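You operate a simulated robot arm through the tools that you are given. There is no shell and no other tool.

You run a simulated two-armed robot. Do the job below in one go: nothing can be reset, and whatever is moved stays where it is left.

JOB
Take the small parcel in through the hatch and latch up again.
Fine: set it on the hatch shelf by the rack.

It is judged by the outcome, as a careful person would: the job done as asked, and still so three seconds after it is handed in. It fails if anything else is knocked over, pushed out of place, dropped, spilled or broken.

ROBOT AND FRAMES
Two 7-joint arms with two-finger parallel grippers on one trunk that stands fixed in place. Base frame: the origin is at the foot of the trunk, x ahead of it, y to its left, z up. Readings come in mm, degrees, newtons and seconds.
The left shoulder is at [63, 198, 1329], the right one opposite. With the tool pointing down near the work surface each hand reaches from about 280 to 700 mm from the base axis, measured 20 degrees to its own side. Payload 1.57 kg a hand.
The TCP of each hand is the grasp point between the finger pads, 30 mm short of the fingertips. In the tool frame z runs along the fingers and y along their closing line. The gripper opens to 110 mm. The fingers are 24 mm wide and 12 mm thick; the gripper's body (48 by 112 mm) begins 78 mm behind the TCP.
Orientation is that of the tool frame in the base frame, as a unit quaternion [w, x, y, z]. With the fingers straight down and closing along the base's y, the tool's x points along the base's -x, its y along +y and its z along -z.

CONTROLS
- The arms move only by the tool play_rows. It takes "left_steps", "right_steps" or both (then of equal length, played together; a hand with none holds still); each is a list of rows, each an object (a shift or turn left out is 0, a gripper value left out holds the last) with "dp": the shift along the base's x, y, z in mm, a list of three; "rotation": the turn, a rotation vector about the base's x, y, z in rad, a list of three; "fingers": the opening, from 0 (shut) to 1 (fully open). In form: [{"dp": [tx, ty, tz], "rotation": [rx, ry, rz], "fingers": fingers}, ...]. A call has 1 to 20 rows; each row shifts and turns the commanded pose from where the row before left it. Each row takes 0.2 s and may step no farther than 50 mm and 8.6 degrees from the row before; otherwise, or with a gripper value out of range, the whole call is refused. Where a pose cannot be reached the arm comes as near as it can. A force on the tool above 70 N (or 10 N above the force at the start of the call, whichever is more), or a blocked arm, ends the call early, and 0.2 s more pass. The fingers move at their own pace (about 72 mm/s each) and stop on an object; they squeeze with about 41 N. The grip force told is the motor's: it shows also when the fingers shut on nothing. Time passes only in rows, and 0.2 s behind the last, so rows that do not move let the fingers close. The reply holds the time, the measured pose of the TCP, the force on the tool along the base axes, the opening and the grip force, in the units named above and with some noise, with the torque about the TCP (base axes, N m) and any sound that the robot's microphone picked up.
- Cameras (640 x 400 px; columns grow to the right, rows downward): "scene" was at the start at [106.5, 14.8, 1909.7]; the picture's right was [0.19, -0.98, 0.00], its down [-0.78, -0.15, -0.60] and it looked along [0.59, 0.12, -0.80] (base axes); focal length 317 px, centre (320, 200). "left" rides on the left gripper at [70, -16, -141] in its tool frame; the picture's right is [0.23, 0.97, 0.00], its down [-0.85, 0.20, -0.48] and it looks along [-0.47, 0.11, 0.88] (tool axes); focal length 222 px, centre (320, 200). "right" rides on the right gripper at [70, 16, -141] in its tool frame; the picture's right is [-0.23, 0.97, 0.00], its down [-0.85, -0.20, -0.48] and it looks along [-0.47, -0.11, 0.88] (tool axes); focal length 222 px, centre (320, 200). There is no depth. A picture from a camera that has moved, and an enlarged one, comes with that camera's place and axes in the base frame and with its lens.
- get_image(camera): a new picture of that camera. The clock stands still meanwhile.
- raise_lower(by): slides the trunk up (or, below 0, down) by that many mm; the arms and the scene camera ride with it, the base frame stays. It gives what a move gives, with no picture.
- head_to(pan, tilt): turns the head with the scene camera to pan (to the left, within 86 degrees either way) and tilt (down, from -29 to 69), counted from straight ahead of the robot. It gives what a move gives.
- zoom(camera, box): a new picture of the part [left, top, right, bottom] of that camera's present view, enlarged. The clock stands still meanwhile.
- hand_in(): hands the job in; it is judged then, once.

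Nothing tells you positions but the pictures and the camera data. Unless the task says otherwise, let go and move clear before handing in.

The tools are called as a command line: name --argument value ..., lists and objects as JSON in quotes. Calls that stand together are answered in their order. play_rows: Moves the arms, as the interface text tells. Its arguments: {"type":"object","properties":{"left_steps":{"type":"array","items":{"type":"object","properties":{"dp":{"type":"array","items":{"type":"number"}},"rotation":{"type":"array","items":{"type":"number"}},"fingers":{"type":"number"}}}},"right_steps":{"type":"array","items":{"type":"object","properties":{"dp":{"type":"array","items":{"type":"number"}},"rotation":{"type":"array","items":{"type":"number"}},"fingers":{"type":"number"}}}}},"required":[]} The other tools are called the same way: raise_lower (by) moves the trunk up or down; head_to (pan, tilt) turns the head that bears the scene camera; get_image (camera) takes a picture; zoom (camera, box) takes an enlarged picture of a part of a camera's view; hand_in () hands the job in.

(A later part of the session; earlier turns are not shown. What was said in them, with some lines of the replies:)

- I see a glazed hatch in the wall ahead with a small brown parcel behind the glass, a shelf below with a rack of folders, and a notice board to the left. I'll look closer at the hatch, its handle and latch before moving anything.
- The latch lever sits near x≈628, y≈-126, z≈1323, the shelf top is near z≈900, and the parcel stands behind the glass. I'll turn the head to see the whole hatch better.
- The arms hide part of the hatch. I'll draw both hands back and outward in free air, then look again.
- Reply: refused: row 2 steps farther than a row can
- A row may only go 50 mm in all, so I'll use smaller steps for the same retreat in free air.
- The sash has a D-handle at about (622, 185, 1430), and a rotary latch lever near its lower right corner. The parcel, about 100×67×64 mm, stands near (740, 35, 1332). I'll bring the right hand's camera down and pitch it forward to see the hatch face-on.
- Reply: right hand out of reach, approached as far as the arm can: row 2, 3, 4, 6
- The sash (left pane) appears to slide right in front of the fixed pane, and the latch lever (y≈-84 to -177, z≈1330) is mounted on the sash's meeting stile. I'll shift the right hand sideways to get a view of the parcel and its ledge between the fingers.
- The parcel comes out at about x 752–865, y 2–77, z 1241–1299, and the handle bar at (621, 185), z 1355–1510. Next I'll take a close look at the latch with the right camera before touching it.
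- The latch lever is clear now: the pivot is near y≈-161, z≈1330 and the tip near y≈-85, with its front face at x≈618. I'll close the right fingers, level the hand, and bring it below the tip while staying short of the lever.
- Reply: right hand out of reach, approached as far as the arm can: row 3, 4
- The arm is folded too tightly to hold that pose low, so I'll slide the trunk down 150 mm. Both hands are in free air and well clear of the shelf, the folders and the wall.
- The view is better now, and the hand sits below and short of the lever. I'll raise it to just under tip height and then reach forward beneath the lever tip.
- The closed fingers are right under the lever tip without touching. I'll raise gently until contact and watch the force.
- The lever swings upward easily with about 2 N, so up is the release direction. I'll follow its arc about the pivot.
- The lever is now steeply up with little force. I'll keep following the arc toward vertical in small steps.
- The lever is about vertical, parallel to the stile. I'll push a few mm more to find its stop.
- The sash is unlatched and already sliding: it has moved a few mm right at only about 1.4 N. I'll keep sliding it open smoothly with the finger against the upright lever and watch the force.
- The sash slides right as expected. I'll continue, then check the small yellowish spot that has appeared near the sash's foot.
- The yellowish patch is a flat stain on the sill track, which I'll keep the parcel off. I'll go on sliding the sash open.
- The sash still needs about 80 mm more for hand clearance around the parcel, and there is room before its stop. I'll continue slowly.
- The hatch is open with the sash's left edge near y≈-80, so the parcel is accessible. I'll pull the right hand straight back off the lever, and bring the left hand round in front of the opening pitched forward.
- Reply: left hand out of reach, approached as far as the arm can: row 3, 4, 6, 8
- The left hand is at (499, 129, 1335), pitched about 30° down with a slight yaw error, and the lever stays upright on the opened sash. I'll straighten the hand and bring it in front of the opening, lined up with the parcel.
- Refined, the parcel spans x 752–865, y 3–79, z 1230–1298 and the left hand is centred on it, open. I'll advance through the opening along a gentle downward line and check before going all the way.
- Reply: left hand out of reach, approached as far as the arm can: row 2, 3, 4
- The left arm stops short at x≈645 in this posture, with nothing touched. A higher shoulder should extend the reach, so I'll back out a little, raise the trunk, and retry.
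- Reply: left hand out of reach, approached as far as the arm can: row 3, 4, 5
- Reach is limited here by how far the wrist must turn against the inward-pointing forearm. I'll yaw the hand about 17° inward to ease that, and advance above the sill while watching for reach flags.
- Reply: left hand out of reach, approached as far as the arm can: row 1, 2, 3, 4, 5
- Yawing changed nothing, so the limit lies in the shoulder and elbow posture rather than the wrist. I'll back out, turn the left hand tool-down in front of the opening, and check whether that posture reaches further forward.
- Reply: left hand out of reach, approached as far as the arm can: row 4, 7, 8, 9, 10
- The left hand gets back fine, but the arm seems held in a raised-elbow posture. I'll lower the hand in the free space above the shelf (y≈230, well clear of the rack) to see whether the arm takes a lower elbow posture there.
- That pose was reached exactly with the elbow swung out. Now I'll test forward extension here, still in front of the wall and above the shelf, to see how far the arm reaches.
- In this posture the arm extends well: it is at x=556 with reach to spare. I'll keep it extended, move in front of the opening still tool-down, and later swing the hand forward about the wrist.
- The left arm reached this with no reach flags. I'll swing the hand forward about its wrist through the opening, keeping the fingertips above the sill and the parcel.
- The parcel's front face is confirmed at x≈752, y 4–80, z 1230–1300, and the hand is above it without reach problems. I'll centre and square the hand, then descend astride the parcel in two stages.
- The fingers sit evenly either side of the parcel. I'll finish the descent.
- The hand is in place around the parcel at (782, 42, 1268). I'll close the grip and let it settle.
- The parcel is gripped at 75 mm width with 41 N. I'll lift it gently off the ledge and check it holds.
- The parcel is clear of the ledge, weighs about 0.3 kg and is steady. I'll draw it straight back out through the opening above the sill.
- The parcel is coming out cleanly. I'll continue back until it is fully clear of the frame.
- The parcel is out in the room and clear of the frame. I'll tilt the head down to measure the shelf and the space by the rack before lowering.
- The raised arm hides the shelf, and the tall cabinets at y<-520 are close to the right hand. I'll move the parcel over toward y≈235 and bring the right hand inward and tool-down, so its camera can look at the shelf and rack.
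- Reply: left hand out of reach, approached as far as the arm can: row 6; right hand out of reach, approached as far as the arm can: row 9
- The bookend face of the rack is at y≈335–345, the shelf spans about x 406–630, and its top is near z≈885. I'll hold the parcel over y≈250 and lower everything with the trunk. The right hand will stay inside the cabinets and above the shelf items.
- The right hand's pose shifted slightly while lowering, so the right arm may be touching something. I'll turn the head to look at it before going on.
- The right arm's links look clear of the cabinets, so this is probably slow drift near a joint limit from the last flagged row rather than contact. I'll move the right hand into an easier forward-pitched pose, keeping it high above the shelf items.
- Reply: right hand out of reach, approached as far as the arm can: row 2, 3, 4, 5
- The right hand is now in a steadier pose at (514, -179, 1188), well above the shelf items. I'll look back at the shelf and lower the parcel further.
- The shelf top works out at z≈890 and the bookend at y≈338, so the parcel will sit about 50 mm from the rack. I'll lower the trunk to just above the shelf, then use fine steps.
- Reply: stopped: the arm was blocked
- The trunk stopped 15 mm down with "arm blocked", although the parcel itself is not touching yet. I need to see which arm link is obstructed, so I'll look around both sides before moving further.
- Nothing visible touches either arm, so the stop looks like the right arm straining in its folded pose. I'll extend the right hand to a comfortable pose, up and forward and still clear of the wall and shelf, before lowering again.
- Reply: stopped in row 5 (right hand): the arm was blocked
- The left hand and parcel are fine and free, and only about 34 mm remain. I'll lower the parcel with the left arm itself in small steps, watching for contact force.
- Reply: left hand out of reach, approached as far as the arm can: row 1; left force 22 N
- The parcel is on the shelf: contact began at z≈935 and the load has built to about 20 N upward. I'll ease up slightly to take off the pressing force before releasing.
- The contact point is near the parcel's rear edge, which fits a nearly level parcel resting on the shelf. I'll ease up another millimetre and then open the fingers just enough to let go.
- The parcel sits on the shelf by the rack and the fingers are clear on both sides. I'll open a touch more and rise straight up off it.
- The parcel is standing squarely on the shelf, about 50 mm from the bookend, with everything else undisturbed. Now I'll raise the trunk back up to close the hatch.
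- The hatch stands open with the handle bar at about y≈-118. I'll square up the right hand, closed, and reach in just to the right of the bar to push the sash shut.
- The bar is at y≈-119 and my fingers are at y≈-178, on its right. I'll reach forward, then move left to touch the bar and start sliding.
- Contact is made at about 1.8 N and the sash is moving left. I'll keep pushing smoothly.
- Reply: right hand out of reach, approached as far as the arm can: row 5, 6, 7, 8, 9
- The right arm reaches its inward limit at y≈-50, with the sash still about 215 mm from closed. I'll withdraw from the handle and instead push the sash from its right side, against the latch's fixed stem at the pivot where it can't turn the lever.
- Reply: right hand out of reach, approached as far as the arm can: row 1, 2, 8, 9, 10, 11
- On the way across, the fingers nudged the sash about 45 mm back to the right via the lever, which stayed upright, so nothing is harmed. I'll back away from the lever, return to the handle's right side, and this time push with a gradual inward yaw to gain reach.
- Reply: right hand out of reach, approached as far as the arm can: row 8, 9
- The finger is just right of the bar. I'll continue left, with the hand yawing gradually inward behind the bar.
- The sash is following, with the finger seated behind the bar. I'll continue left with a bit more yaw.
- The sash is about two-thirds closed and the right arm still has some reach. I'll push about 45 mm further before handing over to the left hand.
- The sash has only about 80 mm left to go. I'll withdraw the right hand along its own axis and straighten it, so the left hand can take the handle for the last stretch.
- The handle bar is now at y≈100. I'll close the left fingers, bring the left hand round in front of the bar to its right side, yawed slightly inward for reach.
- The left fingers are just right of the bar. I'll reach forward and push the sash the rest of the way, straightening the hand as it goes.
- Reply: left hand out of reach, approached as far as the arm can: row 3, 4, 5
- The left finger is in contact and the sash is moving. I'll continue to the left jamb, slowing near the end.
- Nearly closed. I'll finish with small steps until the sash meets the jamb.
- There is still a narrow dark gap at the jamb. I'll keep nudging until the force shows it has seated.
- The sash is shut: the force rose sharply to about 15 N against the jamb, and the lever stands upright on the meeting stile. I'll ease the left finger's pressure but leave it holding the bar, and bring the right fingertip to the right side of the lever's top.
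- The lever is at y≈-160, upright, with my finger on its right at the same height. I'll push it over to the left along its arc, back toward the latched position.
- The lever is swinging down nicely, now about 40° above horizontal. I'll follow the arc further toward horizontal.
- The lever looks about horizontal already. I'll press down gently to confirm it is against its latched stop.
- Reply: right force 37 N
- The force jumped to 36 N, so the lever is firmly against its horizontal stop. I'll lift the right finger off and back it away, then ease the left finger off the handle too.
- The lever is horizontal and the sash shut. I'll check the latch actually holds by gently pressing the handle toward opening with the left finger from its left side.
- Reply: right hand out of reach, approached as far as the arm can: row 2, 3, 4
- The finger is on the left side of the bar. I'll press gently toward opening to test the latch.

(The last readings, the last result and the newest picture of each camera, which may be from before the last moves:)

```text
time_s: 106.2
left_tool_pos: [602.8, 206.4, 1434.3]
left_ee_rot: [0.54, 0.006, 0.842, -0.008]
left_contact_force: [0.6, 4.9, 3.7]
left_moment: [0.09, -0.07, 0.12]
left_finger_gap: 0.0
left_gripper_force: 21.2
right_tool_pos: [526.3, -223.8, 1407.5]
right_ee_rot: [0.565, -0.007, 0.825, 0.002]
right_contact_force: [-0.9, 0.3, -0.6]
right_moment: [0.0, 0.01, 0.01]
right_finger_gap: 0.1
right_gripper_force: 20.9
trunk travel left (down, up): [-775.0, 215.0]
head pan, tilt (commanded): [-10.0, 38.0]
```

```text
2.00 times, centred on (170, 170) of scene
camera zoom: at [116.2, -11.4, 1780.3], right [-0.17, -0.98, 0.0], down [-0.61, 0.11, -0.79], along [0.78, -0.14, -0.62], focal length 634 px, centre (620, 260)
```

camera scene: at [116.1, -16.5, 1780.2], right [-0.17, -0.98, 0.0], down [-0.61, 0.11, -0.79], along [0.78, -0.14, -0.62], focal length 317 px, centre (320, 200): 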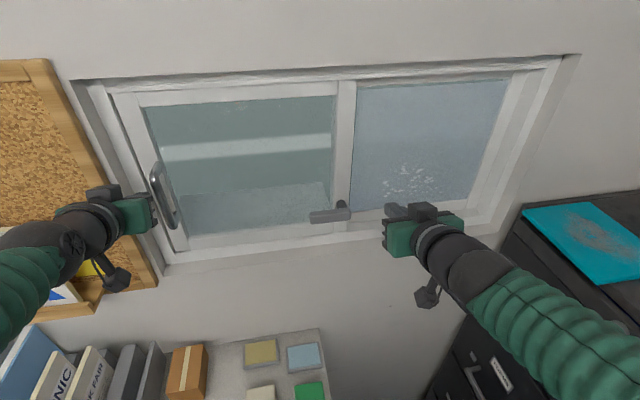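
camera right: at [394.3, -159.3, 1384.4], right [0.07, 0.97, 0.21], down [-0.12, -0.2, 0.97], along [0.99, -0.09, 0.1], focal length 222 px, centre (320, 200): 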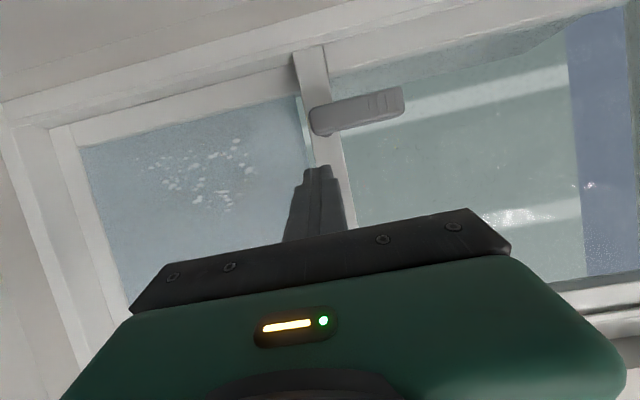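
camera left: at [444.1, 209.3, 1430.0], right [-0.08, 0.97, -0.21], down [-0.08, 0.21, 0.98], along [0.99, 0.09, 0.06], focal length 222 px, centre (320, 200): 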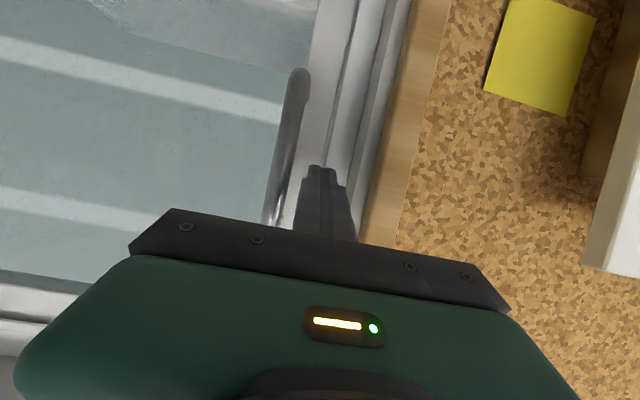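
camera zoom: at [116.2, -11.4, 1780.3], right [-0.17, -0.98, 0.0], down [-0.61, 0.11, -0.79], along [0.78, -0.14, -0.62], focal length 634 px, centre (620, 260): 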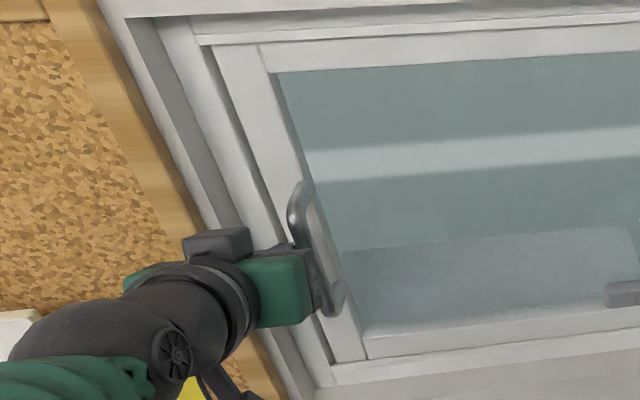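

play_rows --left_steps '[{"dp": [0, -2, 0]}, {"dp": [0, -1, 0]}, {}]'

zoom --camera "scene" --box '[100, 70, 180, 150]'

zoom --camera "scene" --box '[290, 170, 390, 260]'

```text
time_s: 107.0
left_tool_pos: [601.5, 206.5, 1433.8]
left_ee_rot: [0.54, 0.005, 0.841, -0.008]
left_contact_force: [0.8, 13.1, 5.2]
left_moment: [0.2, -0.1, 0.25]
left_finger_gap: 0.0
left_gripper_force: 20.9
right_tool_pos: [526.1, -220.9, 1407.1]
right_ee_rot: [0.566, -0.008, 0.824, 0.002]
right_contact_force: [-0.1, 0.5, 0.0]
right_moment: [0.0, -0.04, 0.0]
right_finger_gap: 0.0
right_gripper_force: 21.0
trunk travel left (down, up): [-775.0, 215.0]
head pan, tilt (commanded): [-10.0, 38.0]
```

```text
5.00 times, centred on (140, 110) of scene
camera zoom: at [115.8, -6.9, 1780.3], right [-0.17, -0.98, 0.0], down [-0.61, 0.1, -0.79], along [0.78, -0.14, -0.62], focal length 1585 px, centre (1220, 650)
```

zoom: 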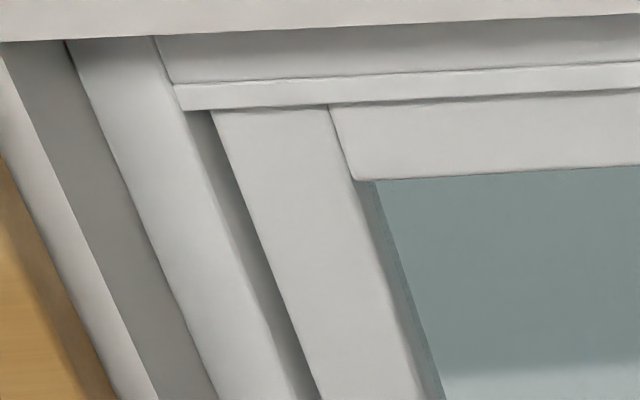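

```text
4.44 times, centred on (340, 215) of scene
camera zoom: at [115.8, -6.9, 1780.3], right [-0.17, -0.98, 0.0], down [-0.61, 0.1, -0.79], along [0.78, -0.14, -0.62], focal length 1409 px, centre (231, 133)
```

zoom: 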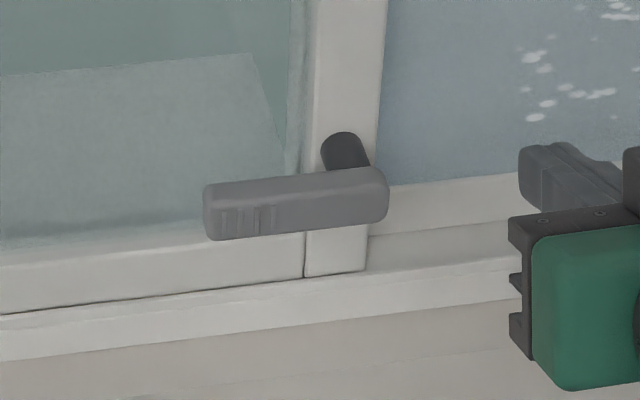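

The latch holds: 13 N toward opening produced no movement, compared with 2 N when it slid freely. There may be a few mm of play, so I'll go round and nudge the sash fully home once more.

play_rows --left_steps '[{"dp": [0, 6, 0]}, {"dp": [-25, 4, 0]}, {"dp": [-33, 0, 0]}, {"dp": [0, -30, 0]}, {"dp": [0, -33, 0]}, {"dp": [29, 0, 0]}, {"dp": [29, 0, 0]}, {"dp": [0, 7, 0]}, {"dp": [0, 5, 0]}]'

```text
time_s: 109.0
left_tool_pos: [600.3, 158.9, 1431.8]
left_ee_rot: [0.54, 0.006, 0.841, -0.008]
left_contact_force: [-0.3, 0.7, -0.2]
left_moment: [-0.02, 0.01, -0.03]
left_finger_gap: 0.0
left_gripper_force: 21.3
right_tool_pos: [525.9, -226.4, 1406.9]
right_ee_rot: [0.567, -0.006, 0.824, 0.003]
right_contact_force: [0.2, -0.3, -0.6]
right_moment: [-0.01, 0.03, -0.01]
right_finger_gap: 0.1
right_gripper_force: 20.8
trunk travel left (down, up): [-775.0, 215.0]
head pan, tilt (commanded): [-10.0, 38.0]
```

play_rows --left_steps '[{"dp": [0, 4, 0]}, {"dp": [0, 4, 0]}, {"dp": [0, 3, 0]}, {"dp": [0, 2, 0]}, {}]'

```text
time_s: 110.2
left_tool_pos: [601.5, 171.5, 1433.1]
left_ee_rot: [0.539, 0.007, 0.842, -0.008]
left_contact_force: [1.1, -1.6, -0.3]
left_moment: [0.02, -0.01, -0.03]
left_finger_gap: 0.1
left_gripper_force: 21.4
right_tool_pos: [528.2, -227.9, 1405.6]
right_ee_rot: [0.566, -0.006, 0.824, 0.003]
right_contact_force: [-0.6, 0.0, 0.1]
right_moment: [0.01, 0.02, 0.0]
right_finger_gap: 0.0
right_gripper_force: 20.8
trunk travel left (down, up): [-775.0, 215.0]
head pan, tilt (commanded): [-10.0, 38.0]
```

play_rows --left_steps '[{"dp": [0, 2, 0]}, {"dp": [0, 1, 0]}, {}]'

zoom --camera "scene" --box '[290, 170, 390, 260]'

```text
time_s: 111.0
left_tool_pos: [601.8, 172.6, 1432.8]
left_ee_rot: [0.54, 0.007, 0.842, -0.007]
left_contact_force: [0.6, -4.3, -0.8]
left_moment: [-0.01, 0.02, -0.07]
left_finger_gap: 0.0
left_gripper_force: 21.3
right_tool_pos: [527.0, -229.1, 1406.0]
right_ee_rot: [0.565, -0.006, 0.825, 0.003]
right_contact_force: [-0.7, -0.1, -0.1]
right_moment: [0.04, 0.0, 0.0]
right_finger_gap: 0.0
right_gripper_force: 20.9
trunk travel left (down, up): [-775.0, 215.0]
head pan, tilt (commanded): [-10.0, 38.0]
```

```text
4.44 times, centred on (340, 215) of scene
camera zoom: at [117.4, -18.4, 1780.1], right [-0.17, -0.98, 0.0], down [-0.61, 0.11, -0.79], along [0.78, -0.14, -0.62], focal length 1409 px, centre (231, 133)
```

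zoom: 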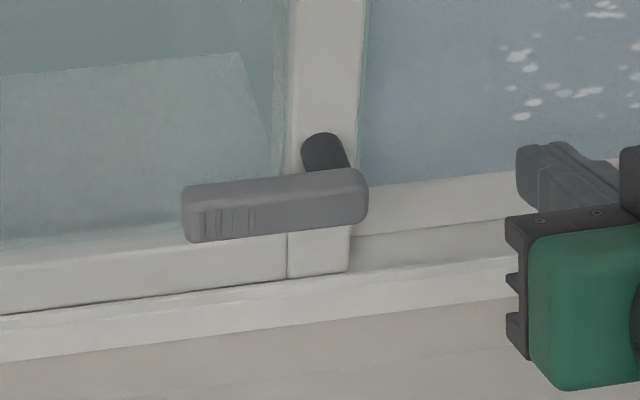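

The sash is fully home and the lever horizontal. I'll withdraw both hands clear and take a last look at the hatch, the parcel and the shelf.

play_rows --left_steps '[{"dp": [0, -6, 0]}, {"dp": [-25, 0, 3]}, {"dp": [-35, 0, 3]}, {"dp": [-25, 20, 0]}, {"dp": [0, 25, 0]}]' --right_steps '[{}, {"dp": [0, -20, 10]}, {"dp": [0, -20, 10]}, {"dp": [0, -20, 10]}, {}]'

get_image --camera "scene"

head_to --pan 12 --tilt 52

get_image --camera "scene"

```text
time_s: 112.2
left_tool_pos: [532.4, 210.0, 1436.5]
left_ee_rot: [0.539, 0.005, 0.842, -0.007]
left_contact_force: [0.8, 0.4, -0.5]
left_moment: [0.0, 0.01, -0.03]
left_finger_gap: 0.3
left_gripper_force: 20.7
left hand out of reach, approached as far as the arm can: row 4
right_tool_pos: [531.5, -258.7, 1431.2]
right_ee_rot: [0.56, -0.007, 0.828, 0.003]
right_contact_force: [1.2, -0.4, 0.1]
right_moment: [-0.01, -0.02, 0.01]
right_finger_gap: 0.0
right_gripper_force: 21.3
right hand out of reach, approached as far as the arm can: row 2, 3
trunk travel left (down, up): [-775.0, 215.0]
head pan, tilt (commanded): [-10.0, 38.0]
```

```text
taken
camera scene: at [119.0, -12.6, 1780.0], right [-0.17, -0.98, 0.0], down [-0.61, 0.11, -0.79], along [0.77, -0.14, -0.62], focal length 317 px, centre (320, 200)
```

scene: 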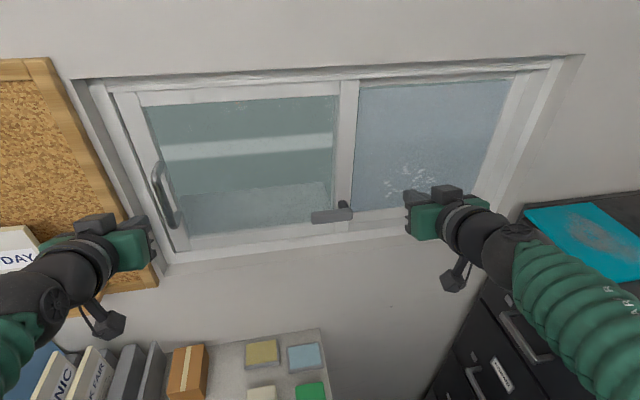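

```text
time_s: 113.0
left_tool_pos: [530.2, 208.7, 1437.9]
left_ee_rot: [0.539, 0.006, 0.842, -0.007]
left_contact_force: [0.1, 0.0, 0.2]
left_moment: [0.02, -0.03, 0.0]
left_finger_gap: 0.0
left_gripper_force: 21.2
right_tool_pos: [530.0, -259.7, 1430.7]
right_ee_rot: [0.561, -0.007, 0.828, 0.003]
right_contact_force: [0.5, 0.2, -0.2]
right_moment: [0.02, 0.04, 0.03]
right_finger_gap: 0.1
right_gripper_force: 21.3
trunk travel left (down, up): [-775.0, 215.0]
head pan, tilt (commanded): [12.0, 52.0]
```

```text
taken
camera scene: at [104.9, 16.1, 1760.4], right [0.21, -0.98, 0.0], down [-0.77, -0.16, -0.62], along [0.6, 0.13, -0.79], focal length 317 px, centre (320, 200)
```

scene: 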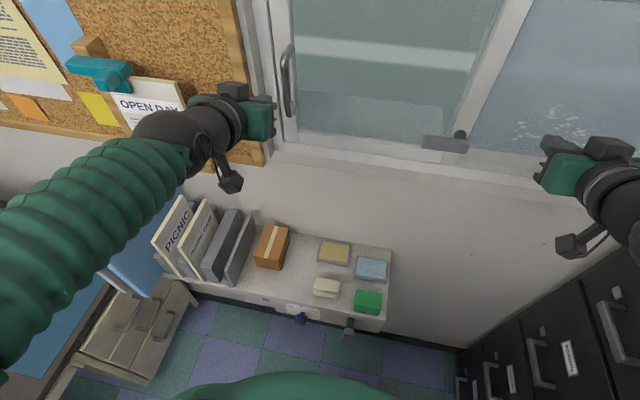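

zoom --camera "scene" --box '[150, 190, 410, 350]'

zoom --camera "scene" --box '[250, 0, 500, 190]'

zoom --camera "scene" --box '[0, 0, 260, 180]'

```text
2.46 times, centred on (280, 270) of scene
camera zoom: at [104.9, 16.1, 1760.4], right [0.21, -0.98, 0.0], down [-0.77, -0.16, -0.62], along [0.6, 0.13, -0.79], focal length 780 px, centre (418, 28)
```

zoom: 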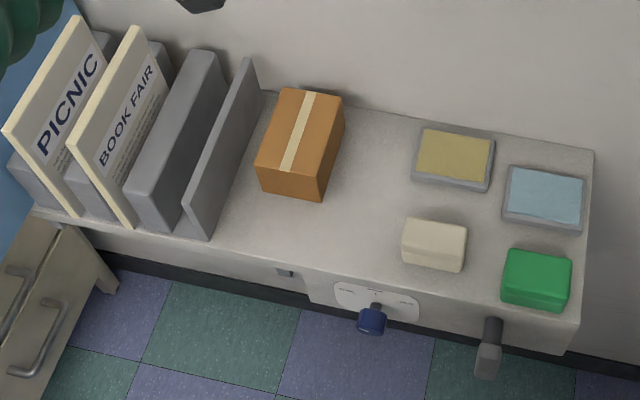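

```text
2.11 times, centred on (375, 95) of scene
camera zoom: at [104.9, 16.1, 1760.4], right [0.21, -0.98, 0.0], down [-0.77, -0.16, -0.62], along [0.6, 0.13, -0.79], focal length 668 px, centre (204, 421)
```

zoom: 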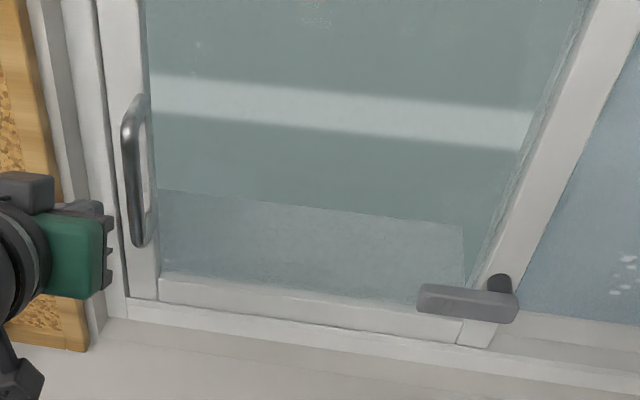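

```text
2.22 times, centred on (130, 90) of scene
camera zoom: at [104.9, 16.1, 1760.4], right [0.21, -0.98, 0.0], down [-0.77, -0.16, -0.62], along [0.6, 0.13, -0.79], focal length 705 px, centre (742, 444)
```

zoom: 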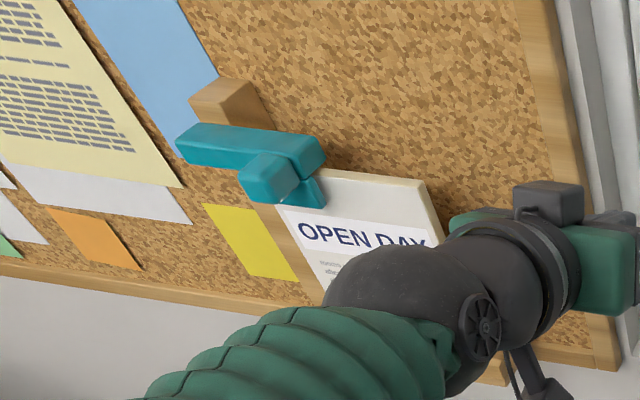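

The parcel is standing on the hatch shelf beside the rack. The sash is shut with the latch lever back across, and nothing else has moved. Both hands are empty and clear, so I'm handing in.

hand_in

```text
The job is handed in.
```

The parcel is in through the hatch and standing on the hatch shelf, about 50 mm from the rack's bookend. The hatch is shut and latched again.

- **Latch check:** With the lever back in place, I pressed the handle toward opening with about 13 N and it did not move. Unlatched, it slid at about 2 N.
- **Sash slid back once:** While I was closing it, my right hand pushed the sash about 45 mm open again through the lever, because that arm couldn't back off far enough. Nothing was damaged, and it closed fully afterwards.
- **Unexplained stop:** While I was lowering the parcel, the trunk stopped early because the right arm was reported as blocked. I found nothing touching it and finished the last stretch with the left arm alone.

In my last look, the folders, shelf items and notice board were where they started. Both hands were empty and clear when I handed in.
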